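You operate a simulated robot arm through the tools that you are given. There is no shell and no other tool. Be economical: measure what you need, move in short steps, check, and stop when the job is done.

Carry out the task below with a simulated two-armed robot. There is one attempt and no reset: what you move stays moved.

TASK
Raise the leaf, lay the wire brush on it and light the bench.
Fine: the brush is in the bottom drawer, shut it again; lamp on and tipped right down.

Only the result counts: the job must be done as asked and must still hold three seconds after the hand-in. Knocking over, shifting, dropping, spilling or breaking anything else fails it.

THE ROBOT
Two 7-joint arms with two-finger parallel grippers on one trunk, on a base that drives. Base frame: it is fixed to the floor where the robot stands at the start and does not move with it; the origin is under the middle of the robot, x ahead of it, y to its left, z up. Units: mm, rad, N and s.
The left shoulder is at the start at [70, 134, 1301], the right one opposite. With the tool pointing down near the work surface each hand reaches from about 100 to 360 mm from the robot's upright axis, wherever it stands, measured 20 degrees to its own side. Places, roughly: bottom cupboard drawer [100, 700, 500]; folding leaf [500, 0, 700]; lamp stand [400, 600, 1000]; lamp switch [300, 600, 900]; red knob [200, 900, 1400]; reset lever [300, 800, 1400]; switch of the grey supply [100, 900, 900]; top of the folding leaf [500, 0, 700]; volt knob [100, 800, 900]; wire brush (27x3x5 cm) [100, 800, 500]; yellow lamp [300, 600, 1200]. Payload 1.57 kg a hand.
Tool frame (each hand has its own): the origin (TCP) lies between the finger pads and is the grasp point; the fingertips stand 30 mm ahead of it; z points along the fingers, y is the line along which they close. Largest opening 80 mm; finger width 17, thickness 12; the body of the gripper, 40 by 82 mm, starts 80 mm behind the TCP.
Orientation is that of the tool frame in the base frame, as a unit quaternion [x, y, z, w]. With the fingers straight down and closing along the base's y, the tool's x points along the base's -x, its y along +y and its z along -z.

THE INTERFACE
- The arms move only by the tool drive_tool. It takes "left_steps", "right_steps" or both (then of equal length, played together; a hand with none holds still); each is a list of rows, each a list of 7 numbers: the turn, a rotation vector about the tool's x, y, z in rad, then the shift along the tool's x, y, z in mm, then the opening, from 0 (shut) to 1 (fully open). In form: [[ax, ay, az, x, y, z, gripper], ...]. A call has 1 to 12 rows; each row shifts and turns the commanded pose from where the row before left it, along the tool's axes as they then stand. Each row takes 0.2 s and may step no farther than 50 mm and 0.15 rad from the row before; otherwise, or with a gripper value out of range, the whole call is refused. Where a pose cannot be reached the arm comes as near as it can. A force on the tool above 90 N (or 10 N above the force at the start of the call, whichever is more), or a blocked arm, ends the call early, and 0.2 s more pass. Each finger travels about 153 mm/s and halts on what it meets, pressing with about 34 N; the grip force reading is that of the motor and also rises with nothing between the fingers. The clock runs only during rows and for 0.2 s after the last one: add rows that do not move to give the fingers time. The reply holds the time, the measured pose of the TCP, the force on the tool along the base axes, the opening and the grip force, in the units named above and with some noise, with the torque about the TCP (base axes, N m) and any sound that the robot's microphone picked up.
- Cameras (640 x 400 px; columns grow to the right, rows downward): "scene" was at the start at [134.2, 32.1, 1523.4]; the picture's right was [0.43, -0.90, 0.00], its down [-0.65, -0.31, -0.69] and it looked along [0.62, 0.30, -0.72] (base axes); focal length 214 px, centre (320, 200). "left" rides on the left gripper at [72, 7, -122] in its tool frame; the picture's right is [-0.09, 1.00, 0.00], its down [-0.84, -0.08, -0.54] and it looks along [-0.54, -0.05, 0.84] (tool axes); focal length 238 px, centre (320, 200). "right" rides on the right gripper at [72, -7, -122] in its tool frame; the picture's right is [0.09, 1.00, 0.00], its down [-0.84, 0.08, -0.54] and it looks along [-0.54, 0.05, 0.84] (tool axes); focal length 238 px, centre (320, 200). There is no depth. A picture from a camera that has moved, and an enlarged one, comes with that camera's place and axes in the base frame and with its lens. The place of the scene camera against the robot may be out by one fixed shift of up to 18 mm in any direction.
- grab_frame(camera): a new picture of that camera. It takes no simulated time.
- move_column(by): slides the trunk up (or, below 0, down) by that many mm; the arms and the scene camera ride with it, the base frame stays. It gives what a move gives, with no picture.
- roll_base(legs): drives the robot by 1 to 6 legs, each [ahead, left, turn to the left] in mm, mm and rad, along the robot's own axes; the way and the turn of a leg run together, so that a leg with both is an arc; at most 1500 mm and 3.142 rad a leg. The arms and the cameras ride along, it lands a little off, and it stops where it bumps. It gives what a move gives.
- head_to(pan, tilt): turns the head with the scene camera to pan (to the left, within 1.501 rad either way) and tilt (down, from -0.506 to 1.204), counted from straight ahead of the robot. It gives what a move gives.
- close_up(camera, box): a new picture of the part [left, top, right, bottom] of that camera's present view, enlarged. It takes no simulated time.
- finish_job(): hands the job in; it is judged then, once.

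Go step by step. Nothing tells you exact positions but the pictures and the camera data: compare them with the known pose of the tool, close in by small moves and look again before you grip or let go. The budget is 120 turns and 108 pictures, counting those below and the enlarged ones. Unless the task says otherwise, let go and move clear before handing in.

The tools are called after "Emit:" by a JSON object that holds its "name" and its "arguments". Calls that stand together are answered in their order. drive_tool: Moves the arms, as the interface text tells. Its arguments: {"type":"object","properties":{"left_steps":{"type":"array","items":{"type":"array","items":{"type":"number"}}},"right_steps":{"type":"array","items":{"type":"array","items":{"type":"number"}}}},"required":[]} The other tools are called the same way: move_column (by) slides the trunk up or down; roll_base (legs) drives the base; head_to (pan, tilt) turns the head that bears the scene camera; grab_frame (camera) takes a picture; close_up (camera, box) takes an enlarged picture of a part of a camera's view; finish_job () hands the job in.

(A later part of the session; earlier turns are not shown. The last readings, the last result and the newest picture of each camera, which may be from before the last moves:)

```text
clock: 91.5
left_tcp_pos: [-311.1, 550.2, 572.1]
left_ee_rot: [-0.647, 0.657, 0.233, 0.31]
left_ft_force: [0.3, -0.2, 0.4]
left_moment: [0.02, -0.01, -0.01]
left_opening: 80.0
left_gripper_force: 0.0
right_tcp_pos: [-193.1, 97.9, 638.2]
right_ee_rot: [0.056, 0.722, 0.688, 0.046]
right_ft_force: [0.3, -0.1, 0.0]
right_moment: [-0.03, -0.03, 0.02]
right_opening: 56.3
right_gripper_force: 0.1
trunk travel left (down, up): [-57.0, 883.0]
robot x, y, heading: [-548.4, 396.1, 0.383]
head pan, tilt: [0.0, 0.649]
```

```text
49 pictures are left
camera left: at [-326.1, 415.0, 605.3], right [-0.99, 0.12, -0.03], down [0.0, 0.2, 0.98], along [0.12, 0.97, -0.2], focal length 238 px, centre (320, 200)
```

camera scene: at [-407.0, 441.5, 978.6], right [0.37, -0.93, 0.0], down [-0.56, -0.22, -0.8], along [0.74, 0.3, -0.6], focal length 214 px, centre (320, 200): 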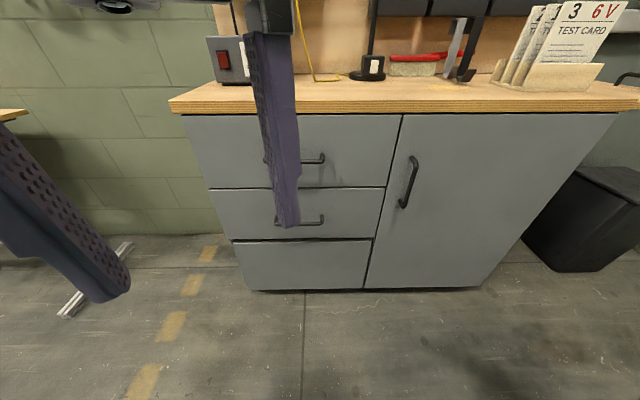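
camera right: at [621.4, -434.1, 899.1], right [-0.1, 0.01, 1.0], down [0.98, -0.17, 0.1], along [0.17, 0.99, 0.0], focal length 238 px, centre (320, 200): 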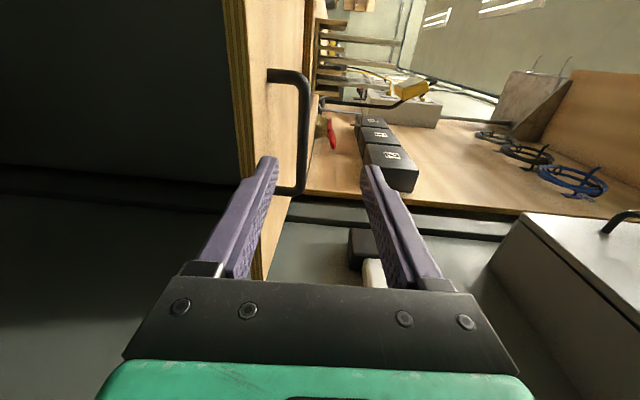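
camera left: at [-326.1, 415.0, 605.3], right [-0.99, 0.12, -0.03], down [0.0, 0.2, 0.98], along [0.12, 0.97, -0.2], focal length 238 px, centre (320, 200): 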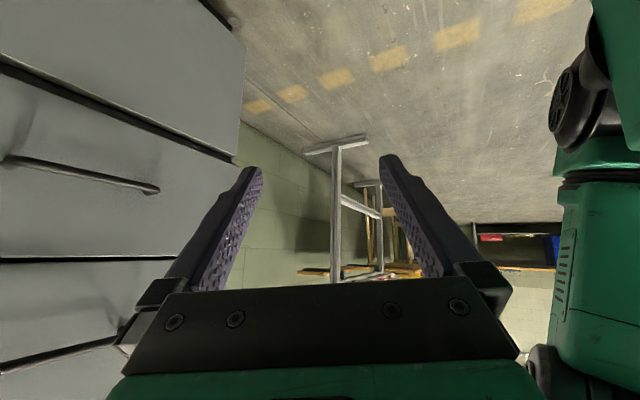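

I had turned the left hand the wrong way. Correcting now so it points straight at the drawer.

Emit:
{"name": "drive_tool", "arguments": {"left_steps": [[0.103, -0.064, 0.052, 0, 0, 0, 1], [0.103, -0.064, 0.052, 0, 0, 0, 1], [0.103, -0.064, 0.052, 0, 0, 0, 1], [0.103, -0.064, 0.052, 0, 0, 0, 1], [0.103, -0.064, 0.052, 0, 0, 0, 1], [0.103, -0.064, 0.052, 0, 0, 0, 1], [0.103, -0.064, 0.052, 0, 0, 0, 1], [0.103, -0.064, 0.052, 0, 0, 0, 1], [0.103, -0.064, 0.052, 0, 0, 0, 1], [0.103, -0.064, 0.052, 0, 0, 0, 1], [0, 0, 0, 30, 0, 0, 1], [0, 0, 0, 30, 0, 0, 1]]}}

Emit:
{"name": "grab_frame", "arguments": {"camera": "left"}}

```text
clock: 92.3
left_tcp_pos: [-285.5, 567.7, 589.2]
left_ee_rot: [-0.616, 0.661, 0.191, 0.383]
left_ft_force: [0.0, -0.5, -0.8]
left_moment: [0.02, -0.02, 0.0]
left_opening: 79.8
left_gripper_force: 0.0
right_tcp_pos: [-194.6, 99.1, 638.6]
right_ee_rot: [0.055, 0.723, 0.687, 0.047]
right_ft_force: [-0.4, -0.5, -1.2]
right_moment: [-0.02, -0.03, -0.02]
right_opening: 55.8
right_gripper_force: 0.1
trunk travel left (down, up): [-57.0, 883.0]
robot x, y, heading: [-546.8, 392.5, 0.382]
head pan, tilt: [0.0, 0.649]
stopped in row 4 (left hand): the arm was blocked; the commanded pose is now the measured one
```

```text
48 pictures are left
camera left: at [-320.0, 433.3, 611.4], right [-0.96, 0.23, -0.15], down [-0.12, 0.15, 0.98], along [0.25, 0.96, -0.12], focal length 238 px, centre (320, 200)
```

left: 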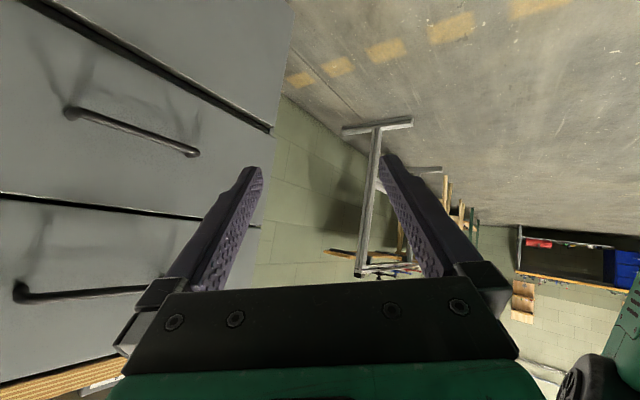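

The arm is too folded to turn there. I'll extend it forward and down first, then finish the rotation.

Emit:
{"name": "drive_tool", "arguments": {"left_steps": [[0, 0, 0, 11, -25.5, 35.5, 1], [0, 0, 0, 11, -25.5, 35.5, 1], [0, 0, 0, 11, -25.5, 35.5, 1], [0, 0, 0, 11, -25.5, 35.5, 1], [0.103, -0.064, 0.052, 0, 0, 0, 1], [0.103, -0.064, 0.052, 0, 0, 0, 1], [0.103, -0.064, 0.052, 0, 0, 0, 1], [0.103, -0.064, 0.052, 0, 0, 0, 1], [0.103, -0.064, 0.052, 0, 0, 0, 1], [0.103, -0.064, 0.052, 0, 0, 0, 1], [0.103, -0.064, 0.052, 0, 0, 0, 1], [0, 0, 0, 0, 0, 0, 1]]}}

Emit:
{"name": "grab_frame", "arguments": {"camera": "left"}}

```text
clock: 94.9
left_tcp_pos: [-148.0, 623.5, 489.9]
left_ee_rot: [-0.252, 0.684, 0.144, 0.67]
left_ft_force: [0.0, -0.7, -0.5]
left_moment: [-0.03, -0.06, -0.01]
left_opening: 80.1
left_gripper_force: 0.0
right_tcp_pos: [-194.4, 99.0, 639.3]
right_ee_rot: [0.055, 0.722, 0.688, 0.047]
right_ft_force: [0.7, 0.5, -1.1]
right_moment: [-0.01, -0.02, 0.01]
right_opening: 56.1
right_gripper_force: 0.0
trunk travel left (down, up): [-57.0, 883.0]
robot x, y, heading: [-544.7, 396.6, 0.381]
head pan, tilt: [0.0, 0.649]
```

```text
47 pictures are left
camera left: at [-251.2, 553.1, 424.7], right [-0.54, 0.84, -0.05], down [-0.44, -0.23, 0.87], along [0.72, 0.49, 0.49], focal length 238 px, centre (320, 200)
```

left: 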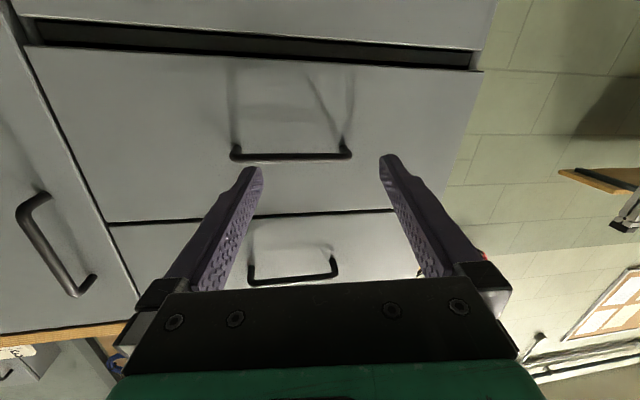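

The hand camera shows a usable slot above the bottom drawer, z about 384–421. I'll pitch the left hand about 30° downward and bring it in front of the slot.

Emit:
{"name": "drive_tool", "arguments": {"left_steps": [[0.035, 0.118, 0.048, 0, 0, 0, 1], [0.035, 0.118, 0.048, 0, 0, 0, 1], [0.035, 0.118, 0.048, 0, 0, 0, 1], [0.035, 0.118, 0.048, 0, 0, 0, 1], [0, 0, 0, -11.3, 0, 39.6, 0.5], [0, 0, 0, -11.3, 0, 39.6, 0.5], [0, 0, 0, -11.3, 0, 39.6, 0.5], [0, 0, 0, 0, 0, 0, 0.5]]}}

Emit:
{"name": "grab_frame", "arguments": {"camera": "left"}}

Emit:
{"name": "grab_frame", "arguments": {"camera": "scene"}}

```text
clock: 96.7
left_tcp_pos: [-36.5, 667.4, 459.1]
left_ee_rot: [-0.165, 0.85, 0.096, 0.491]
left_ft_force: [-0.6, 0.2, 0.9]
left_moment: [0.01, 0.03, 0.02]
left_opening: 39.9
left_gripper_force: 0.1
right_tcp_pos: [-194.3, 98.2, 638.2]
right_ee_rot: [0.056, 0.722, 0.688, 0.047]
right_ft_force: [-0.4, -0.4, -0.4]
right_moment: [0.02, 0.02, -0.01]
right_opening: 56.1
right_gripper_force: 0.0
trunk travel left (down, up): [-57.0, 883.0]
robot x, y, heading: [-549.4, 393.5, 0.383]
head pan, tilt: [0.0, 0.649]
```

```text
46 pictures are left
camera left: at [-169.4, 622.0, 458.0], right [-0.33, 0.94, 0.08], down [-0.02, -0.09, 1.0], along [0.94, 0.33, 0.05], focal length 238 px, centre (320, 200)
```

left: 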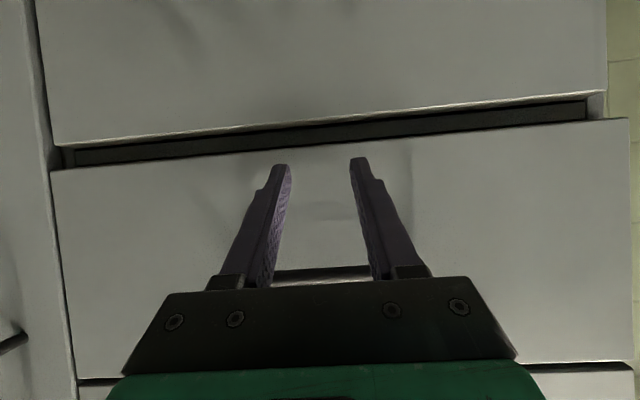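

```text
45 pictures are left
camera scene: at [-407.0, 441.7, 718.6], right [0.37, -0.93, 0.0], down [-0.56, -0.23, -0.8], along [0.74, 0.3, -0.6], focal length 214 px, centre (320, 200)
```

scene: 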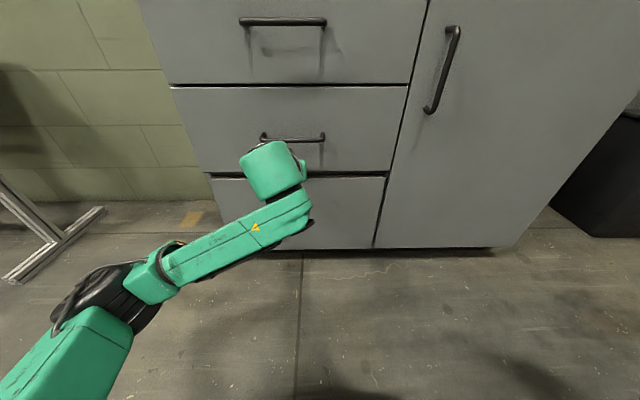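

The slot is at z 389–414. I'll flatten the pitch to about 14° and move the tips just in front of it.

Emit:
{"name": "drive_tool", "arguments": {"left_steps": [[0, -0.14, 0, 0, 0, 0, 0.5], [0, -0.14, 0, 0, 0, 0, 0.5], [0, 0, 0, 13.2, 0, 34, 0.5], [0, 0, 0, 13.2, 0, 34, 0.5], [0, 0, 0, 0, 0, 0, 0.5]]}}

Emit:
{"name": "grab_frame", "arguments": {"camera": "left"}}

```text
clock: 97.6
left_tcp_pos: [-3.4, 677.5, 434.2]
left_ee_rot: [-0.149, 0.769, 0.119, 0.61]
left_ft_force: [-27.5, -10.5, 6.6]
left_moment: [0.13, -0.19, 0.71]
left_opening: 40.9
left_gripper_force: 0.8
right_tcp_pos: [-195.2, 99.2, 638.8]
right_ee_rot: [0.054, 0.721, 0.689, 0.047]
right_ft_force: [-0.1, 0.5, 0.0]
right_moment: [-0.01, -0.01, -0.01]
right_opening: 56.1
right_gripper_force: 0.0
trunk travel left (down, up): [-57.0, 883.0]
robot x, y, heading: [-545.4, 393.4, 0.384]
head pan, tilt: [0.0, 0.649]
stopped in row 4 (left hand): the force on the tool passed its limit at 146 N (the readings are from after the stop); the commanded pose is now the measured one
```

```text
44 pictures are left
camera left: at [-129.4, 634.4, 391.4], right [-0.35, 0.93, 0.09], down [-0.28, -0.2, 0.94], along [0.89, 0.3, 0.33], focal length 238 px, centre (320, 200)
```

left: 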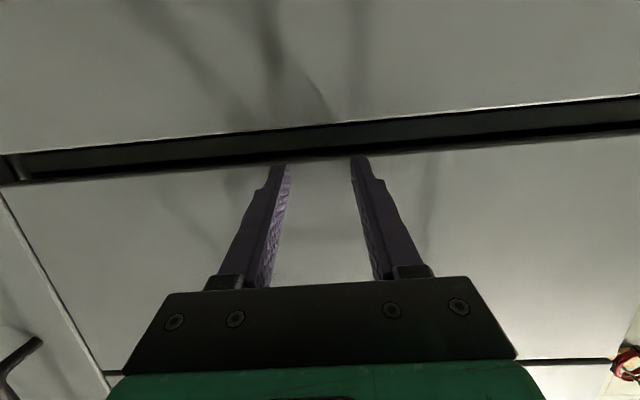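

The fingertips touched just above the slot, which puts the drawer fronts at n≈282 and the slot at z≈397–418. Backing off, lowering and going in nearly level.

Emit:
{"name": "drive_tool", "arguments": {"left_steps": [[0, 0, 0, 0, 0, -15, 0.5], [0, -0.14, 0, 0, 0, 0, 0.5], [0, 0, 0, 27, 0, 0, 0.5], [0, 0, 0, 0, 0, 0, 0.5]]}}

Emit:
{"name": "drive_tool", "arguments": {"left_steps": [[0, 0, 0, 0, 0, 10, 0.5], [0, 0, 0, 0, 0, 10, 0.5], [0, 0, 0, 0, 0, 10, 0.5], [0, 0, 0, 0, 0, 8, 0.5], [0, 0, 0, 0, 0, 0, 0.5]]}}

Emit:
{"name": "grab_frame", "arguments": {"camera": "left"}}

```text
clock: 98.6
left_tcp_pos: [-16.1, 674.2, 405.5]
left_ee_rot: [-0.14, 0.727, 0.128, 0.66]
left_ft_force: [-0.2, -0.3, -0.3]
left_moment: [0.02, -0.02, 0.01]
left_opening: 40.1
left_gripper_force: 0.0
right_tcp_pos: [-193.8, 99.4, 638.5]
right_ee_rot: [0.055, 0.723, 0.688, 0.046]
right_ft_force: [-0.3, -0.3, -0.2]
right_moment: [0.0, -0.01, 0.03]
right_opening: 55.9
right_gripper_force: 0.1
trunk travel left (down, up): [-57.0, 883.0]
robot x, y, heading: [-548.7, 394.4, 0.383]
head pan, tilt: [0.0, 0.649]
```

```text
clock: 99.4
left_tcp_pos: [0.0, 678.3, 404.2]
left_ee_rot: [-0.141, 0.727, 0.131, 0.659]
left_ft_force: [-22.4, -5.7, 5.5]
left_moment: [0.19, 0.1, 0.79]
left_opening: 43.1
left_gripper_force: 1.6
right_tcp_pos: [-196.0, 98.0, 640.3]
right_ee_rot: [0.053, 0.722, 0.688, 0.047]
right_ft_force: [-0.1, -0.9, -0.8]
right_moment: [-0.05, -0.04, -0.01]
right_opening: 56.0
right_gripper_force: 0.0
trunk travel left (down, up): [-57.0, 883.0]
robot x, y, heading: [-547.7, 389.0, 0.387]
head pan, tilt: [0.0, 0.649]
stopped in row 3 (left hand): the force on the tool passed its limit at 113 N (the readings are from after the stop); the commanded pose is now the measured one
```

```text
43 pictures are left
camera left: at [-119.5, 637.4, 344.2], right [-0.36, 0.93, 0.1], down [-0.39, -0.25, 0.89], along [0.84, 0.28, 0.45], focal length 238 px, centre (320, 200)
```

left: 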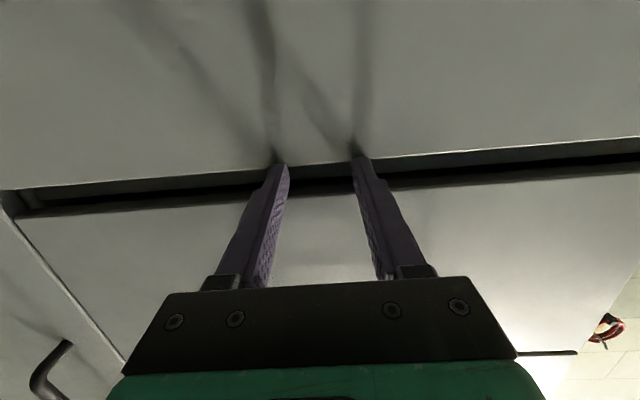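

The tips met the lip itself, a little low, with a slight roll. I'll back off, level the roll, raise by 8 mm and try again.

Emit:
{"name": "drive_tool", "arguments": {"left_steps": [[0, 0, 0, 0, 0, -12, 0.5], [0, 0, -0.1, -7.5, 0, 0, 0.5], [0, 0, 0, 0, 0, 0, 0.5], [0, 0, 0, 0, 0, 8, 0.5], [0, 0, 0, 0, 0, 8, 0.5], [0, 0, 0, 0, 0, 8, 0.5], [0, 0, 0, 0, 0, 8, 0.5], [0, 0, 0, 0, 0, 0, 0.5]]}}

Emit:
{"name": "grab_frame", "arguments": {"camera": "left"}}

```text
clock: 100.8
left_tcp_pos: [-0.9, 722.4, 409.9]
left_ee_rot: [-0.156, 0.713, 0.157, 0.666]
left_ft_force: [-39.3, -15.6, 8.2]
left_moment: [0.2, -0.44, -1.06]
left_opening: 36.4
left_gripper_force: 0.0
right_tcp_pos: [-199.1, 98.5, 639.4]
right_ee_rot: [0.052, 0.722, 0.688, 0.047]
right_ft_force: [0.4, -0.3, 1.1]
right_moment: [0.0, 0.03, 0.02]
right_opening: 56.1
right_gripper_force: 0.0
trunk travel left (down, up): [-57.0, 883.0]
robot x, y, heading: [-547.6, 390.0, 0.385]
head pan, tilt: [0.0, 0.649]
stopped in row 7 (left hand): the force on the tool passed its limit at 112 N (the readings are from after the stop); the commanded pose is now the measured one
```

```text
42 pictures are left
camera left: at [-116.6, 677.1, 344.8], right [-0.42, 0.9, 0.11], down [-0.4, -0.29, 0.87], along [0.81, 0.33, 0.48], focal length 238 px, centre (320, 200)
```

left: 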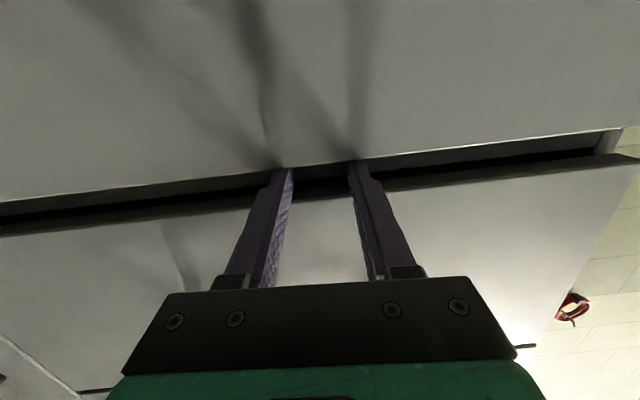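

The tips may now be about 17 mm inside the slot. I'll press down behind the lip and pull back gently to see if the drawer follows.

Emit:
{"name": "drive_tool", "arguments": {"left_steps": [[0, 0.06, 0, 4, 0, 0, 0.5], [0, 0.06, 0, 3, 0, 0, 0.5], [0, 0, 0, 0, 0, -6, 0.5], [0, 0, 0, 0, 0, -8, 0.5], [0, 0, 0, 0, 0, -8, 0.5], [0, 0, 0, 0, 0, -8, 0.5]]}}

Emit:
{"name": "grab_frame", "arguments": {"camera": "left"}}

Emit:
{"name": "grab_frame", "arguments": {"camera": "scene"}}

```text
clock: 102.0
left_tcp_pos: [-9.5, 739.0, 413.6]
left_ee_rot: [-0.163, 0.747, 0.168, 0.623]
left_ft_force: [-2.1, 4.3, -12.0]
left_moment: [-0.41, 0.03, 0.01]
left_opening: 43.9
left_gripper_force: 2.0
right_tcp_pos: [-196.3, 94.9, 636.5]
right_ee_rot: [0.056, 0.721, 0.689, 0.048]
right_ft_force: [-0.1, 0.3, -0.2]
right_moment: [0.03, 0.0, -0.01]
right_opening: 56.1
right_gripper_force: 0.1
trunk travel left (down, up): [-57.0, 883.0]
robot x, y, heading: [-547.3, 391.7, 0.38]
head pan, tilt: [0.0, 0.649]
stopped in row 5 (left hand): the force on the tool passed its limit at 98 N (the readings are from after the stop); the commanded pose is now the measured one
```

```text
41 pictures are left
camera left: at [-130.1, 688.3, 362.4], right [-0.43, 0.89, 0.14], down [-0.3, -0.29, 0.91], along [0.85, 0.35, 0.39], focal length 238 px, centre (320, 200)
```

left: 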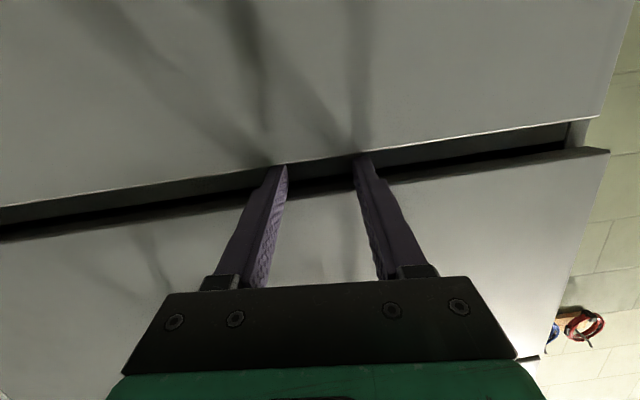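

```text
40 pictures are left
camera scene: at [-408.7, 437.9, 717.4], right [0.37, -0.93, 0.0], down [-0.56, -0.22, -0.8], along [0.74, 0.3, -0.6], focal length 214 px, centre (320, 200)
```

scene: 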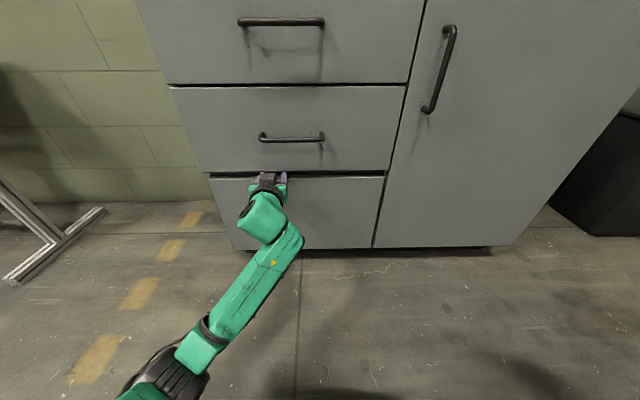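

Pulling back met firm resistance, so the tips are hooked on something. I'll pull in tiny steps and read the force direction.

Emit:
{"name": "drive_tool", "arguments": {"left_steps": [[0, 0, 0, 0, 0, -3, 0.5], [0, 0, 0, 0, 0, -3, 0.5], [0, 0, 0, 0, 0, 0, 0.5]]}}

Emit:
{"name": "drive_tool", "arguments": {"left_steps": [[0, 0, 0, 0, 0, -4, 0.5], [0, 0, 0, 0, 0, 0, 0.5]]}}

Emit:
{"name": "grab_frame", "arguments": {"camera": "left"}}

```text
clock: 102.8
left_tcp_pos: [-13.8, 745.5, 412.8]
left_ee_rot: [-0.16, 0.748, 0.178, 0.619]
left_ft_force: [-8.7, -13.9, -62.3]
left_moment: [-1.43, 0.23, -0.7]
left_opening: 28.4
left_gripper_force: 0.1
right_tcp_pos: [-192.2, 96.1, 637.1]
right_ee_rot: [0.059, 0.723, 0.687, 0.047]
right_ft_force: [-0.4, 0.3, 0.2]
right_moment: [-0.02, -0.01, -0.04]
right_opening: 56.1
right_gripper_force: 0.0
trunk travel left (down, up): [-57.0, 883.0]
robot x, y, heading: [-549.7, 389.5, 0.379]
head pan, tilt: [0.0, 0.649]
```

```text
clock: 103.4
left_tcp_pos: [-15.5, 750.0, 413.5]
left_ee_rot: [-0.158, 0.75, 0.187, 0.615]
left_ft_force: [7.8, -13.5, -81.1]
left_moment: [-1.56, 0.56, -0.98]
left_opening: 19.8
left_gripper_force: 0.1
right_tcp_pos: [-189.9, 94.9, 635.8]
right_ee_rot: [0.06, 0.722, 0.688, 0.044]
right_ft_force: [-0.9, 0.3, -0.2]
right_moment: [-0.01, 0.02, 0.01]
right_opening: 55.9
right_gripper_force: 0.1
trunk travel left (down, up): [-57.0, 883.0]
robot x, y, heading: [-548.1, 391.3, 0.38]
head pan, tilt: [0.0, 0.649]
```

```text
39 pictures are left
camera left: at [-135.8, 698.9, 364.3], right [-0.44, 0.88, 0.18], down [-0.27, -0.32, 0.91], along [0.85, 0.36, 0.38], focal length 238 px, centre (320, 200)
```

left: 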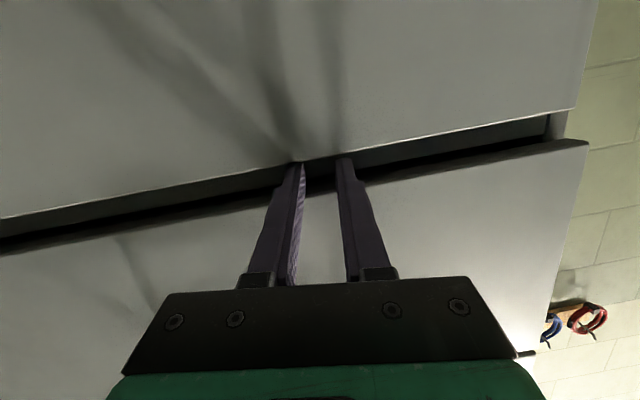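

The fingers were wedged against the drawer above. I'll withdraw, straighten, close the fingers together and take a fresh look.

Emit:
{"name": "drive_tool", "arguments": {"left_steps": [[0, 0, 0, 5, 0, 0, 0.2], [0, 0, 0, 2, 0, -12, 0.1], [0, 0, 0, 0, 0, -18, 0], [0, 0, 0, 0, 0, -20, 0], [0.112, -0.041, -0.069, 0, 0, 0, 0], [0, 0, 0, 0, 0, 0, 0]]}}

Emit:
{"name": "grab_frame", "arguments": {"camera": "left"}}

```text
clock: 103.7
left_tcp_pos: [-19.2, 756.9, 413.5]
left_ee_rot: [-0.161, 0.748, 0.193, 0.615]
left_ft_force: [1.0, -6.1, -24.3]
left_moment: [-0.33, 0.26, -0.12]
left_opening: 9.2
left_gripper_force: 0.1
right_tcp_pos: [-193.9, 94.7, 634.8]
right_ee_rot: [0.057, 0.721, 0.689, 0.047]
right_ft_force: [-0.9, 0.2, 0.3]
right_moment: [0.02, 0.05, 0.0]
right_opening: 55.9
right_gripper_force: 0.0
trunk travel left (down, up): [-57.0, 883.0]
robot x, y, heading: [-548.6, 391.7, 0.382]
head pan, tilt: [0.0, 0.649]
stopped in row 1 (left hand): the force on the tool passed its limit at 99 N (the readings are from after the stop); the commanded pose is now the measured one
```

```text
38 pictures are left
camera left: at [-139.7, 704.1, 363.9], right [-0.46, 0.87, 0.18], down [-0.27, -0.33, 0.91], along [0.85, 0.37, 0.38], focal length 238 px, centre (320, 200)
```

left: 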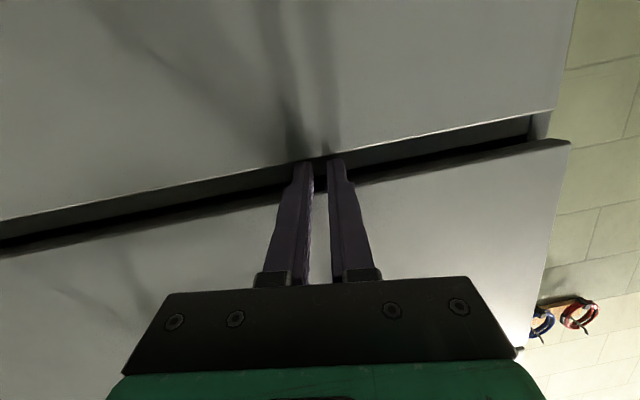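

Emit:
{"name": "drive_tool", "arguments": {"left_steps": [[0, 0, 0, 0, 0, -6, 0.1], [0, 0, 0, 1, 0, -12, 0], [0, 0, 0, 0, 0, -18, 0], [0, 0, 0, 0, 0, -10, 0], [0.112, -0.041, -0.069, 0, 0, 0, 0], [0, 0, 0, 0, 0, 0, 0]]}}

Emit:
{"name": "grab_frame", "arguments": {"camera": "left"}}

Emit:
{"name": "grab_frame", "arguments": {"camera": "scene"}}

```text
clock: 104.3
left_tcp_pos: [-28.8, 761.2, 415.6]
left_ee_rot: [-0.162, 0.753, 0.199, 0.607]
left_ft_force: [1.8, -6.0, -36.2]
left_moment: [-0.39, 0.51, -0.33]
left_opening: 0.2
left_gripper_force: 21.6
right_tcp_pos: [-192.9, 95.6, 636.0]
right_ee_rot: [0.058, 0.722, 0.688, 0.047]
right_ft_force: [0.0, -0.4, 0.5]
right_moment: [0.02, -0.03, 0.0]
right_opening: 56.1
right_gripper_force: 0.1
trunk travel left (down, up): [-57.0, 883.0]
robot x, y, heading: [-546.7, 391.5, 0.382]
head pan, tilt: [0.0, 0.649]
stopped in row 2 (left hand): the force on the tool passed its limit at 98 N (the readings are from after the stop); the commanded pose is now the measured one
```

```text
37 pictures are left
camera left: at [-148.8, 706.5, 367.5], right [-0.46, 0.87, 0.19], down [-0.24, -0.33, 0.91], along [0.85, 0.37, 0.37], focal length 238 px, centre (320, 200)
```

left: 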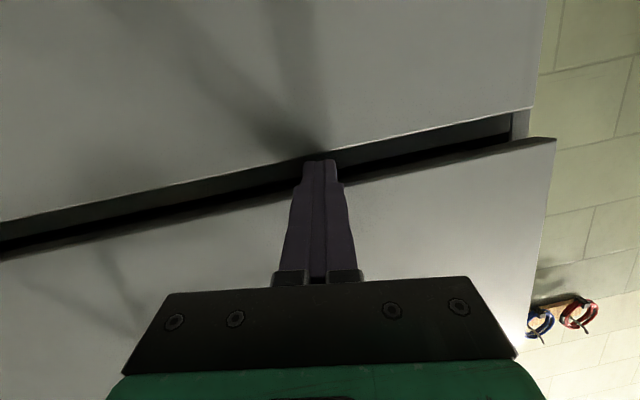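

```text
36 pictures are left
camera scene: at [-405.4, 439.5, 716.5], right [0.37, -0.93, 0.0], down [-0.57, -0.22, -0.79], along [0.74, 0.29, -0.61], focal length 214 px, centre (320, 200)
```

scene: 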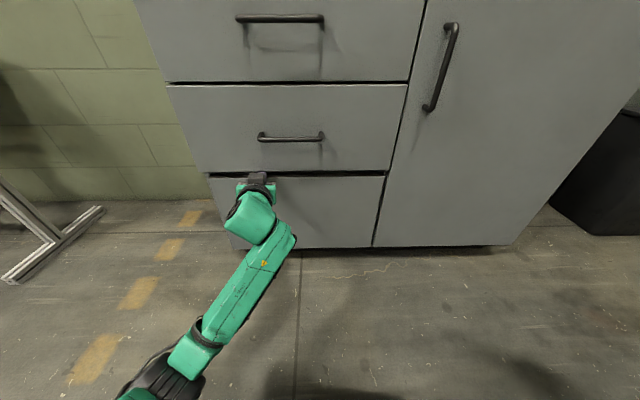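

The tips are moving back slowly with the hand. I'll keep retreating and see whether the lip follows.

Emit:
{"name": "drive_tool", "arguments": {"left_steps": [[0, 0, 0, 3, 0, -4, 0], [0, 0, 0, 0, 0, -8, 0], [0, 0, 0, 0, 0, -12, 0], [0, 0, 0, 0, 0, -15, 0]]}}

Emit:
{"name": "grab_frame", "arguments": {"camera": "left"}}

```text
clock: 104.9
left_tcp_pos: [-34.8, 764.2, 415.8]
left_ee_rot: [-0.161, 0.756, 0.205, 0.6]
left_ft_force: [0.5, -4.0, -35.3]
left_moment: [-0.46, 0.61, -0.42]
left_opening: 0.1
left_gripper_force: 21.0
right_tcp_pos: [-193.4, 94.7, 635.9]
right_ee_rot: [0.059, 0.722, 0.688, 0.046]
right_ft_force: [-0.2, 0.5, -0.4]
right_moment: [0.03, -0.02, 0.0]
right_opening: 56.1
right_gripper_force: 0.1
trunk travel left (down, up): [-57.0, 883.0]
robot x, y, heading: [-545.5, 391.6, 0.383]
head pan, tilt: [0.0, 0.649]
stopped in row 2 (left hand): the force on the tool passed its limit at 94 N (the readings are from after the stop); the commanded pose is now the measured one
```

```text
35 pictures are left
camera left: at [-155.0, 709.9, 369.7], right [-0.47, 0.86, 0.2], down [-0.23, -0.34, 0.91], along [0.85, 0.38, 0.36], focal length 238 px, centre (320, 200)
```

left: 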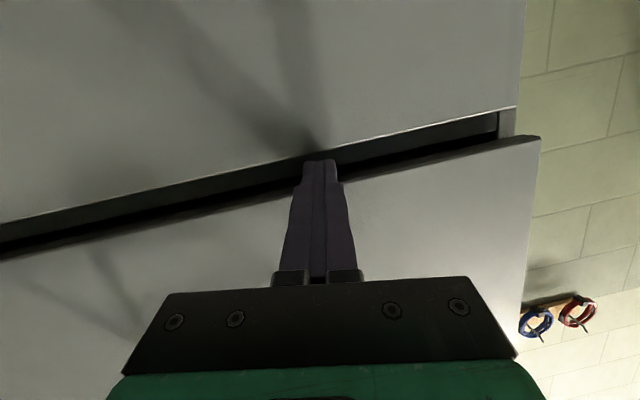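

The slot looks a little wider, so the drawer seems to be creeping out. I'll keep pulling in short strokes.

Emit:
{"name": "drive_tool", "arguments": {"left_steps": [[0, -0.03, 0, 0, 0, -5, 0], [0, 0, 0, 0, 0, -5, 0], [0, 0, 0, 0, 0, -6, 0], [0, 0, 0, 0, 0, -8, 0], [0, 0, 0, 0, 0, -10, 0], [0, 0, 0, 0, 0, -10, 0]]}}

Emit:
{"name": "grab_frame", "arguments": {"camera": "left"}}

```text
clock: 105.4
left_tcp_pos: [-36.5, 766.7, 415.6]
left_ee_rot: [-0.159, 0.752, 0.207, 0.605]
left_ft_force: [1.3, -5.2, -32.0]
left_moment: [-0.44, 0.58, -0.44]
left_opening: 0.0
left_gripper_force: 21.1
right_tcp_pos: [-195.0, 94.1, 637.0]
right_ee_rot: [0.06, 0.722, 0.688, 0.048]
right_ft_force: [0.2, 0.3, 0.3]
right_moment: [0.03, -0.02, 0.03]
right_opening: 55.9
right_gripper_force: 0.0
trunk travel left (down, up): [-57.0, 883.0]
robot x, y, heading: [-548.2, 391.8, 0.372]
head pan, tilt: [0.0, 0.649]
stopped in row 2 (left hand): the force on the tool passed its limit at 95 N (the readings are from after the stop); the commanded pose is now the measured one
```

```text
34 pictures are left
camera left: at [-156.3, 712.0, 368.0], right [-0.47, 0.86, 0.21], down [-0.24, -0.35, 0.91], along [0.85, 0.37, 0.37], focal length 238 px, centre (320, 200)
```

left: 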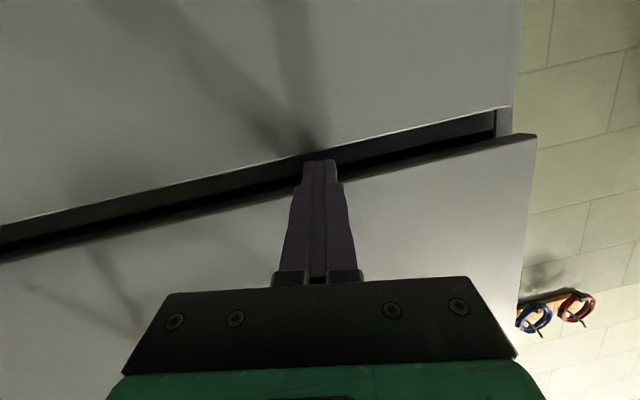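

The fingers are jammed by a slight roll rather than hooked on the lip. I'll undo the roll, then slide out.

Emit:
{"name": "drive_tool", "arguments": {"left_steps": [[0, 0, -0.06, 0, 0, 0, 0], [0, 0, -0.06, 0, 0, 0, 0], [0, 0, 0, 0, 0, -5, 0], [0, 0, 0, 0, 0, -10, 0], [0, 0, 0, 0, 0, -15, 0], [0, 0, 0, 0, 0, -20, 0], [0, 0, 0, 0, 0, 0, 0]]}}

```text
clock: 106.2
left_tcp_pos: [-43.7, 790.0, 415.6]
left_ee_rot: [-0.197, 0.743, 0.205, 0.606]
left_ft_force: [0.7, -6.0, -29.5]
left_moment: [-0.45, 0.62, -0.26]
left_opening: 0.0
left_gripper_force: 21.3
right_tcp_pos: [-196.3, 93.0, 637.1]
right_ee_rot: [0.059, 0.723, 0.687, 0.05]
right_ft_force: [0.0, -0.1, 0.2]
right_moment: [0.01, 0.04, -0.03]
right_opening: 56.3
right_gripper_force: 0.0
trunk travel left (down, up): [-57.0, 883.0]
robot x, y, heading: [-545.1, 391.8, 0.375]
head pan, tilt: [0.0, 0.649]
stopped in row 4 (left hand): the force on the tool passed its limit at 94 N (the readings are from after the stop); the commanded pose is now the measured one
```

Pitch is what makes the jam. I'll level the fingers about their tips and then slide out.

Emit:
{"name": "drive_tool", "arguments": {"left_steps": [[0, -0.06, 0, 2, 0, 0, 0], [0, -0.06, 0, 2, 0, 0, 0], [0, -0.06, 0, 2, 0, -2, 0], [0, 0, 0, 0, 0, -6, 0], [0, 0, 0, 0, 0, -10, 0], [0, 0, 0, 0, 0, -15, 0], [0, 0, 0, 0, 0, -20, 0], [0, 0, 0, 0, 0, 0, 0]]}}

Emit:
{"name": "grab_frame", "arguments": {"camera": "left"}}

```text
clock: 106.7
left_tcp_pos: [-46.0, 797.4, 414.2]
left_ee_rot: [-0.194, 0.726, 0.215, 0.624]
left_ft_force: [0.3, -2.4, -19.2]
left_moment: [-0.33, 0.34, -0.3]
left_opening: 0.0
left_gripper_force: 21.5
right_tcp_pos: [-197.9, 91.6, 637.5]
right_ee_rot: [0.06, 0.722, 0.687, 0.05]
right_ft_force: [0.2, 0.7, -0.7]
right_moment: [-0.01, 0.01, 0.02]
right_opening: 56.1
right_gripper_force: 0.0
trunk travel left (down, up): [-57.0, 883.0]
robot x, y, heading: [-544.1, 389.9, 0.374]
head pan, tilt: [0.0, 0.649]
stopped in row 2 (left hand): the force on the tool passed its limit at 98 N (the readings are from after the stop); the commanded pose is now the measured one
```

```text
33 pictures are left
camera left: at [-158.0, 733.9, 359.4], right [-0.53, 0.83, 0.16], down [-0.28, -0.35, 0.89], along [0.8, 0.43, 0.42], focal length 238 px, centre (320, 200)
```

left: 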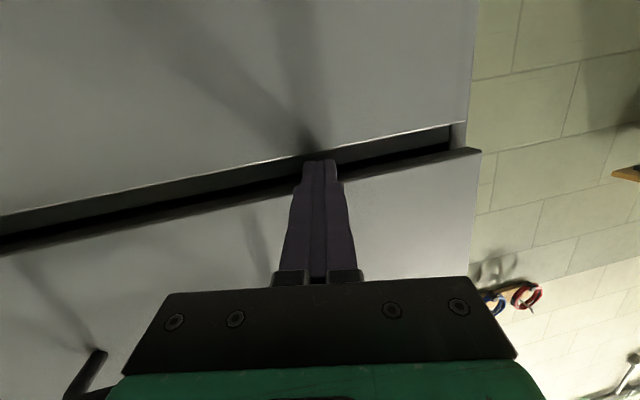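

Emit:
{"name": "drive_tool", "arguments": {"left_steps": [[0, 0, 0, 0, 0, -3, 0], [0, 0, 0, 0, 0, -3, 0], [0, 0, 0, 0, 0, -3, 0], [0, 0, 0, 0, 0, -3, 0], [0, 0, 0, 0, 0, -3, 0], [0, 0, 0, 0, 0, -3, 0], [0, 0, 0, 0, 0, -3, 0], [0, 0, 0, 0, 0, -3, 0], [0, 0, 0, 0, 0, -3, 0], [0, 0, 0, 0, 0, -3, 0]]}}

Emit:
{"name": "close_up", "arguments": {"camera": "scene", "box": [180, 120, 400, 270]}}

```text
clock: 107.6
left_tcp_pos: [-53.4, 807.5, 415.0]
left_ee_rot: [-0.192, 0.729, 0.234, 0.613]
left_ft_force: [0.0, -3.4, -29.9]
left_moment: [-0.56, 0.65, -0.25]
left_opening: 0.3
left_gripper_force: 21.1
right_tcp_pos: [-197.1, 90.5, 637.2]
right_ee_rot: [0.06, 0.722, 0.687, 0.05]
right_ft_force: [0.4, -0.5, 0.3]
right_moment: [0.02, 0.0, 0.02]
right_opening: 56.3
right_gripper_force: 0.0
trunk travel left (down, up): [-57.0, 883.0]
robot x, y, heading: [-547.0, 392.1, 0.368]
head pan, tilt: [0.0, 0.649]
stopped in row 4 (left hand): the force on the tool passed its limit at 94 N (the readings are from after the stop); the commanded pose is now the measured one
```

```text
2.67 times, centred on (290, 195) of scene
camera zoom: at [-405.9, 436.2, 716.9], right [0.36, -0.93, 0.0], down [-0.57, -0.22, -0.79], along [0.74, 0.29, -0.61], focal length 572 px, centre (400, 213)
```

zoom: 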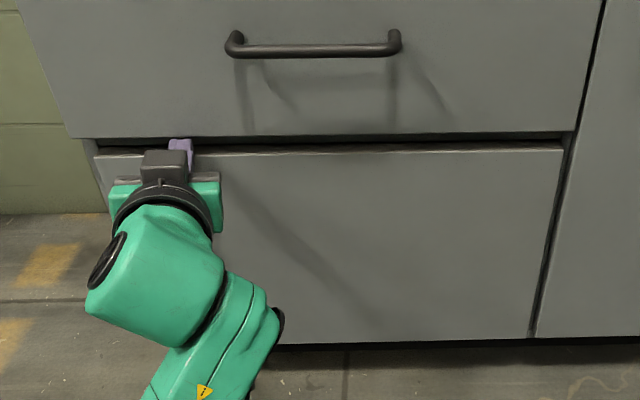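

The hand creeps sideways when retreating by arm. I'll back the base off a little to pull the fingers straight out.

Emit:
{"name": "roll_base", "arguments": {"legs": [[-60, 0, 0]]}}

Emit:
{"name": "close_up", "arguments": {"camera": "scene", "box": [180, 120, 400, 270]}}

```text
clock: 108.5
left_tcp_pos: [-108.9, 785.6, 415.6]
left_ee_rot: [-0.19, 0.729, 0.231, 0.616]
left_ft_force: [2.8, -10.3, -30.5]
left_moment: [-0.5, 0.67, -0.3]
left_opening: 0.0
left_gripper_force: 21.2
right_tcp_pos: [-251.5, 71.1, 638.6]
right_ee_rot: [0.061, 0.723, 0.686, 0.05]
right_ft_force: [-0.6, 1.0, 0.7]
right_moment: [-0.02, 0.01, -0.02]
right_opening: 56.3
right_gripper_force: 0.1
trunk travel left (down, up): [-57.0, 883.0]
robot x, y, heading: [-605.6, 366.7, 0.366]
head pan, tilt: [0.0, 0.649]
```

```text
2.67 times, centred on (290, 195) of scene
camera zoom: at [-460.3, 416.9, 717.7], right [0.36, -0.93, 0.0], down [-0.57, -0.22, -0.79], along [0.74, 0.29, -0.61], focal length 572 px, centre (400, 213)
```

zoom: 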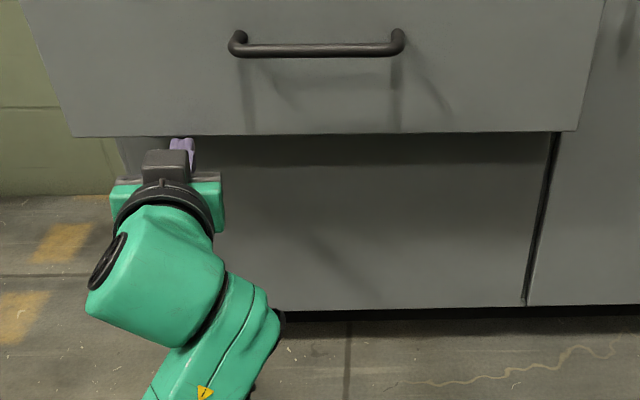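

It's the middle drawer that came out, dragged by friction. So I'll lower free of it, straighten the hand, and push that drawer shut again.

Emit:
{"name": "drive_tool", "arguments": {"left_steps": [[0, 0, 0, 10, 0, 0, 0], [0, 0, 0, 30, 0, 0, 0], [0, 0, 0, 0, 0, -40, 0], [0, 0, 0, 0, 0, -40, 0], [0.11, 0, -0.05, 0, 0, 0, 0], [0.11, 0, -0.05, 0, 0, 0, 0], [0, 0, 0, -40, 0, 0, 0], [0, 0, 0, -40, 0, 0, 0], [0, 0, 0, -15, 0, 0, 0], [0, 0, 0, 0, 0, 0, 0]]}}

Emit:
{"name": "grab_frame", "arguments": {"camera": "left"}}

```text
clock: 109.5
left_tcp_pos: [-177.8, 787.0, 418.0]
left_ee_rot: [-0.147, 0.7, 0.318, 0.622]
left_ft_force: [-0.4, 0.4, 0.5]
left_moment: [0.02, 0.03, 0.02]
left_opening: 0.2
left_gripper_force: 21.1
right_tcp_pos: [-257.0, 65.9, 637.8]
right_ee_rot: [0.059, 0.72, 0.69, 0.052]
right_ft_force: [-1.3, -0.6, 0.5]
right_moment: [0.0, -0.04, -0.03]
right_opening: 55.9
right_gripper_force: 0.0
trunk travel left (down, up): [-57.0, 883.0]
robot x, y, heading: [-600.3, 367.3, 0.375]
head pan, tilt: [0.0, 0.649]
stopped in row 4 (left hand): the arm was blocked; the commanded pose is now the measured one
```

```text
30 pictures are left
camera left: at [-288.5, 730.2, 352.9], right [-0.58, 0.73, 0.35], down [-0.22, -0.56, 0.8], along [0.78, 0.39, 0.49], focal length 238 px, centre (320, 200)
```

left: 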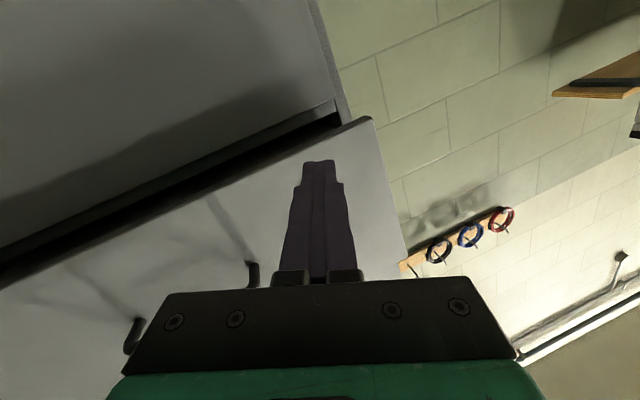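

The arm itself gets blocked, probably its elbow near the floor or the base plate with the column so low. I'll raise the column and see how the arm sits.

Emit:
{"name": "roll_base", "arguments": {"legs": [[-80, -60, 0]]}}

Emit:
{"name": "move_column", "arguments": {"by": 250}}

Emit:
{"name": "grab_frame", "arguments": {"camera": "scene"}}

```text
clock: 110.6
left_tcp_pos: [-230.3, 703.4, 415.1]
left_ee_rot: [-0.147, 0.703, 0.316, 0.62]
left_ft_force: [0.4, -0.2, -0.3]
left_moment: [0.0, 0.02, 0.0]
left_opening: 0.0
left_gripper_force: 21.1
right_tcp_pos: [-308.8, -16.1, 639.6]
right_ee_rot: [0.058, 0.721, 0.688, 0.052]
right_ft_force: [-0.5, 0.4, 0.4]
right_moment: [0.02, 0.02, 0.01]
right_opening: 56.1
right_gripper_force: 0.1
trunk travel left (down, up): [-57.0, 883.0]
robot x, y, heading: [-655.9, 284.1, 0.373]
head pan, tilt: [0.0, 0.649]
```

```text
clock: 113.2
left_tcp_pos: [-228.3, 703.8, 662.5]
left_ee_rot: [-0.146, 0.704, 0.316, 0.618]
left_ft_force: [0.3, 0.1, 0.3]
left_moment: [0.0, -0.01, 0.0]
left_opening: 0.2
left_gripper_force: 21.4
right_tcp_pos: [-306.9, -14.6, 889.4]
right_ee_rot: [0.059, 0.723, 0.687, 0.05]
right_ft_force: [-0.7, 0.2, -0.2]
right_moment: [-0.02, 0.04, 0.01]
right_opening: 56.0
right_gripper_force: 0.1
trunk travel left (down, up): [-307.0, 633.0]
robot x, y, heading: [-657.7, 278.9, 0.366]
head pan, tilt: [0.0, 0.649]
```

```text
29 pictures are left
camera scene: at [-515.9, 330.2, 968.6], right [0.36, -0.93, 0.0], down [-0.56, -0.22, -0.8], along [0.74, 0.29, -0.6], focal length 214 px, centre (320, 200)
```

scene: 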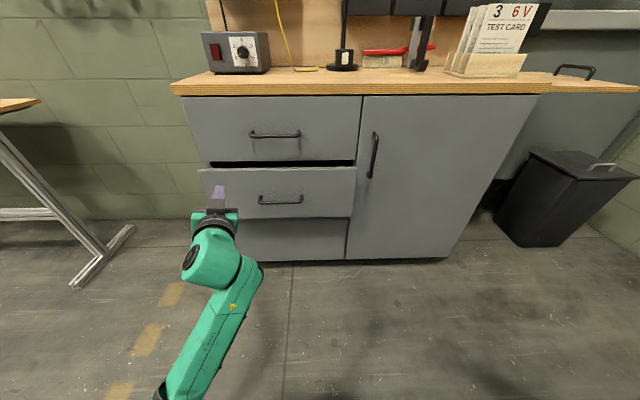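

The middle drawer stands about 65 mm open, and the leaf is still up. I'll straighten the left hand, lower it to the middle drawer's face and push it shut with the base.

Emit:
{"name": "drive_tool", "arguments": {"left_steps": [[0.094, -0.024, -0.087, 0, 0, 0, 0], [0.094, -0.024, -0.087, 0, 0, 0, 0], [0.094, -0.024, -0.087, 0, 0, 0, 0], [0, 0, 0, 40, 0, 0, 0], [0, 0, 0, 40, 0, 0, 0], [0, 0, 0, 40, 0, 0, 0], [0, 0, 0, 40, 0, 0, 0], [0, 0, 0, 0, 0, 0, 0]]}}

Emit:
{"name": "roll_base", "arguments": {"legs": [[250, 0, 0]]}}

Emit:
{"name": "grab_frame", "arguments": {"camera": "scene"}}

```text
clock: 115.0
left_tcp_pos: [-229.0, 705.0, 502.9]
left_ee_rot: [-0.136, 0.694, 0.136, 0.694]
left_ft_force: [0.0, -0.1, 0.4]
left_moment: [-0.01, -0.02, 0.0]
left_opening: 0.0
left_gripper_force: 21.9
right_tcp_pos: [-306.4, -14.5, 889.3]
right_ee_rot: [0.059, 0.722, 0.687, 0.05]
right_ft_force: [-0.5, -0.4, -0.3]
right_moment: [-0.02, 0.01, -0.02]
right_opening: 56.1
right_gripper_force: 0.0
trunk travel left (down, up): [-307.0, 633.0]
robot x, y, heading: [-655.2, 284.1, 0.369]
head pan, tilt: [0.0, 0.649]
```

```text
clock: 116.7
left_tcp_pos: [-42.8, 775.4, 502.4]
left_ee_rot: [-0.136, 0.694, 0.136, 0.694]
left_ft_force: [-15.3, -9.3, 6.1]
left_moment: [0.07, -0.07, 0.07]
left_opening: 0.0
left_gripper_force: 21.1
right_tcp_pos: [-114.6, 61.1, 889.2]
right_ee_rot: [0.057, 0.722, 0.688, 0.049]
right_ft_force: [-0.7, -0.1, 0.1]
right_moment: [-0.01, 0.02, 0.03]
right_opening: 56.2
right_gripper_force: 0.1
trunk travel left (down, up): [-307.0, 633.0]
robot x, y, heading: [-461.8, 357.4, 0.38]
head pan, tilt: [0.0, 0.649]
stopped in leg 1: the force on the tool passed its limit at 221 N (the readings are from after the stop); the commanded pose is now the measured one
```

```text
28 pictures are left
camera scene: at [-325.8, 403.7, 969.1], right [0.37, -0.93, 0.0], down [-0.56, -0.22, -0.8], along [0.74, 0.29, -0.6], focal length 214 px, centre (320, 200)
```

scene: 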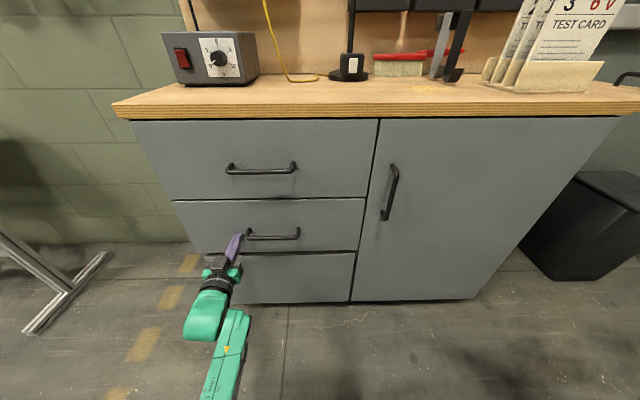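

The middle drawer is shut again, with its face at n≈283. I'll withdraw slightly, drop to slot height with the hand exactly level, and ease in.

Emit:
{"name": "drive_tool", "arguments": {"left_steps": [[0, 0, 0, 0, 0, -22, 0], [0, 0, 0, 32, 0, 0, 0], [0, 0, 0, 32, 0, 0, 0], [0, 0, 0, 29.5, 0, 0, 0], [0, 0, 0, 0, 0, 0, 0]]}}

Emit:
{"name": "grab_frame", "arguments": {"camera": "left"}}

```text
clock: 117.8
left_tcp_pos: [-61.2, 767.7, 408.2]
left_ee_rot: [-0.138, 0.695, 0.137, 0.692]
left_ft_force: [0.8, -0.3, -0.1]
left_moment: [0.02, 0.04, -0.01]
left_opening: 0.0
left_gripper_force: 21.4
right_tcp_pos: [-112.2, 61.4, 888.9]
right_ee_rot: [0.058, 0.723, 0.686, 0.049]
right_ft_force: [-0.4, 0.0, 0.3]
right_moment: [-0.01, 0.0, 0.04]
right_opening: 55.9
right_gripper_force: 0.0
trunk travel left (down, up): [-307.0, 633.0]
robot x, y, heading: [-463.0, 356.8, 0.369]
head pan, tilt: [0.0, 0.649]
```

```text
27 pictures are left
camera left: at [-175.8, 729.2, 335.3], right [-0.38, 0.92, 0.09], down [-0.47, -0.28, 0.84], along [0.8, 0.27, 0.54], focal length 238 px, centre (320, 200)
```

left: 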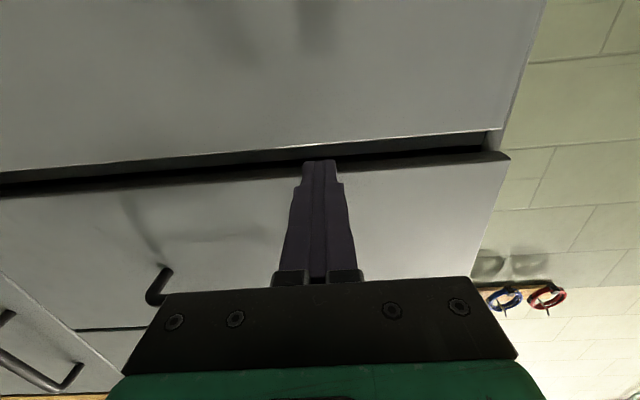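

The slot is only about 17–18 mm high, at z 397–415. The level finger just fits at z≈406; inserting gently.

Emit:
{"name": "drive_tool", "arguments": {"left_steps": [[0, 0, 0, 2, 0, 0, 0], [0, 0, 0, 0, 0, 8, 0], [0, 0, 0, 0, 0, 8, 0], [0, 0, 0, 0, 0, 6, 0], [0, 0, 0, 0, 0, 5, 0], [0, 0, 0, 0, 0, 5, 0], [0, 0, 0, 0, 0, 5, 0]]}}

```text
clock: 119.3
left_tcp_pos: [-42.0, 776.2, 405.7]
left_ee_rot: [-0.138, 0.694, 0.138, 0.693]
left_ft_force: [-30.3, -17.6, 15.8]
left_moment: [0.09, -0.23, 0.01]
left_opening: 0.3
left_gripper_force: 21.2
right_tcp_pos: [-117.1, 58.6, 888.9]
right_ee_rot: [0.055, 0.722, 0.688, 0.049]
right_ft_force: [0.4, 0.1, -0.1]
right_moment: [0.0, -0.01, 0.02]
right_opening: 56.2
right_gripper_force: 0.1
trunk travel left (down, up): [-307.0, 633.0]
robot x, y, heading: [-464.3, 355.0, 0.377]
head pan, tilt: [0.0, 0.649]
stopped in row 7 (left hand): the force on the tool passed its limit at 100 N (the readings are from after the stop); the commanded pose is now the measured one
```

Contact on the lip; raising by 3 mm and trying again.

Emit:
{"name": "drive_tool", "arguments": {"left_steps": [[0, 0, 0, 0, 0, -5, 0], [0, 0, 0, -3.5, 0, 0, 0], [0, 0, 0, 0, 0, 5, 0], [0, 0, 0, 0, 0, 5, 0], [0, 0, 0, 0, 0, 5, 0], [0, 0, 0, 0, 0, 5, 0], [0, 0, 0, 0, 0, 5, 0]]}}

Emit:
{"name": "close_up", "arguments": {"camera": "left", "box": [220, 90, 420, 215]}}

```text
clock: 120.3
left_tcp_pos: [-42.2, 776.2, 401.4]
left_ee_rot: [-0.14, 0.698, 0.137, 0.689]
left_ft_force: [-29.0, -18.3, 15.1]
left_moment: [0.12, -0.28, -0.03]
left_opening: 0.0
left_gripper_force: 20.7
right_tcp_pos: [-117.3, 58.4, 888.7]
right_ee_rot: [0.054, 0.722, 0.688, 0.047]
right_ft_force: [-1.0, -0.6, 0.0]
right_moment: [0.0, -0.01, 0.02]
right_opening: 56.1
right_gripper_force: 0.1
trunk travel left (down, up): [-307.0, 633.0]
robot x, y, heading: [-465.7, 358.8, 0.377]
head pan, tilt: [0.0, 0.649]
stopped in row 5 (left hand): the force on the tool passed its limit at 99 N (the readings are from after the stop); the commanded pose is now the measured one
```

```text
3.20 times, centred on (320, 152) of left
camera zoom: at [-155.6, 736.9, 331.1], right [-0.38, 0.92, 0.09], down [-0.46, -0.27, 0.84], along [0.8, 0.28, 0.53], focal length 763 px, centre (320, 352)
```

zoom: 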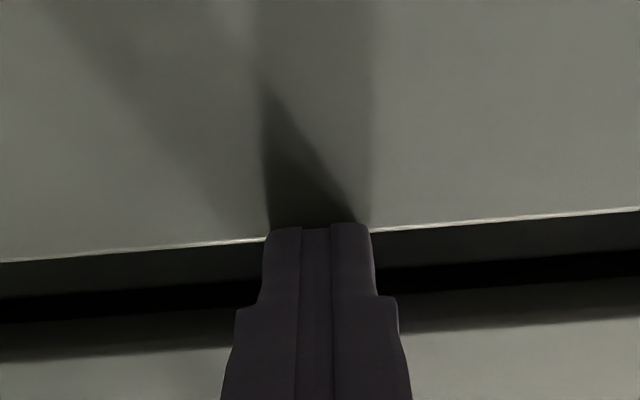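

The fingertip slid down the drawer face. I'll retreat properly, verify the height at 411, then enter.

Emit:
{"name": "drive_tool", "arguments": {"left_steps": [[0, -0.01, 0, 0, 0, -20, 0], [0, 0, 0, -10, 0, 0, 0], [0, 0, 0, 0, 0, 0, 0], [0, 0, 0, 0, 0, 0, 0]]}}

Emit:
{"name": "drive_tool", "arguments": {"left_steps": [[0, 0, 0, 0, 0, 8, 0], [0, 0, 0, 0, 0, 8, 0], [0, 0, 0, 0, 0, 5, 0], [0, 0, 0, 0, 0, 5, 0], [0, 0, 0, 0, 0, 5, 0], [0, 0, 0, 0, 0, 5, 0], [0, 0, 0, 0, 0, 5, 0]]}}

```text
clock: 121.3
left_tcp_pos: [-56.9, 770.7, 405.8]
left_ee_rot: [-0.139, 0.698, 0.135, 0.689]
left_ft_force: [-0.1, 0.0, 0.2]
left_moment: [0.0, -0.03, 0.06]
left_opening: 0.3
left_gripper_force: 21.7
right_tcp_pos: [-114.4, 62.7, 888.5]
right_ee_rot: [0.057, 0.724, 0.686, 0.046]
right_ft_force: [-0.4, 0.3, -0.3]
right_moment: [-0.03, 0.0, 0.01]
right_opening: 55.9
right_gripper_force: 0.0
trunk travel left (down, up): [-307.0, 633.0]
robot x, y, heading: [-468.3, 358.9, 0.378]
head pan, tilt: [0.0, 0.649]
```

```text
clock: 122.4
left_tcp_pos: [-42.4, 777.8, 406.0]
left_ee_rot: [-0.141, 0.698, 0.136, 0.688]
left_ft_force: [-31.2, -17.7, 16.5]
left_moment: [0.09, -0.15, -0.07]
left_opening: 0.0
left_gripper_force: 20.8
right_tcp_pos: [-118.3, 59.1, 890.0]
right_ee_rot: [0.054, 0.722, 0.688, 0.047]
right_ft_force: [-0.2, 0.1, 0.5]
right_moment: [0.02, -0.05, -0.03]
right_opening: 56.1
right_gripper_force: 0.0
trunk travel left (down, up): [-307.0, 633.0]
robot x, y, heading: [-466.3, 358.0, 0.384]
head pan, tilt: [0.0, 0.649]
stopped in row 5 (left hand): the force on the tool passed its limit at 101 N (the readings are from after the stop); the commanded pose is now the measured one
```

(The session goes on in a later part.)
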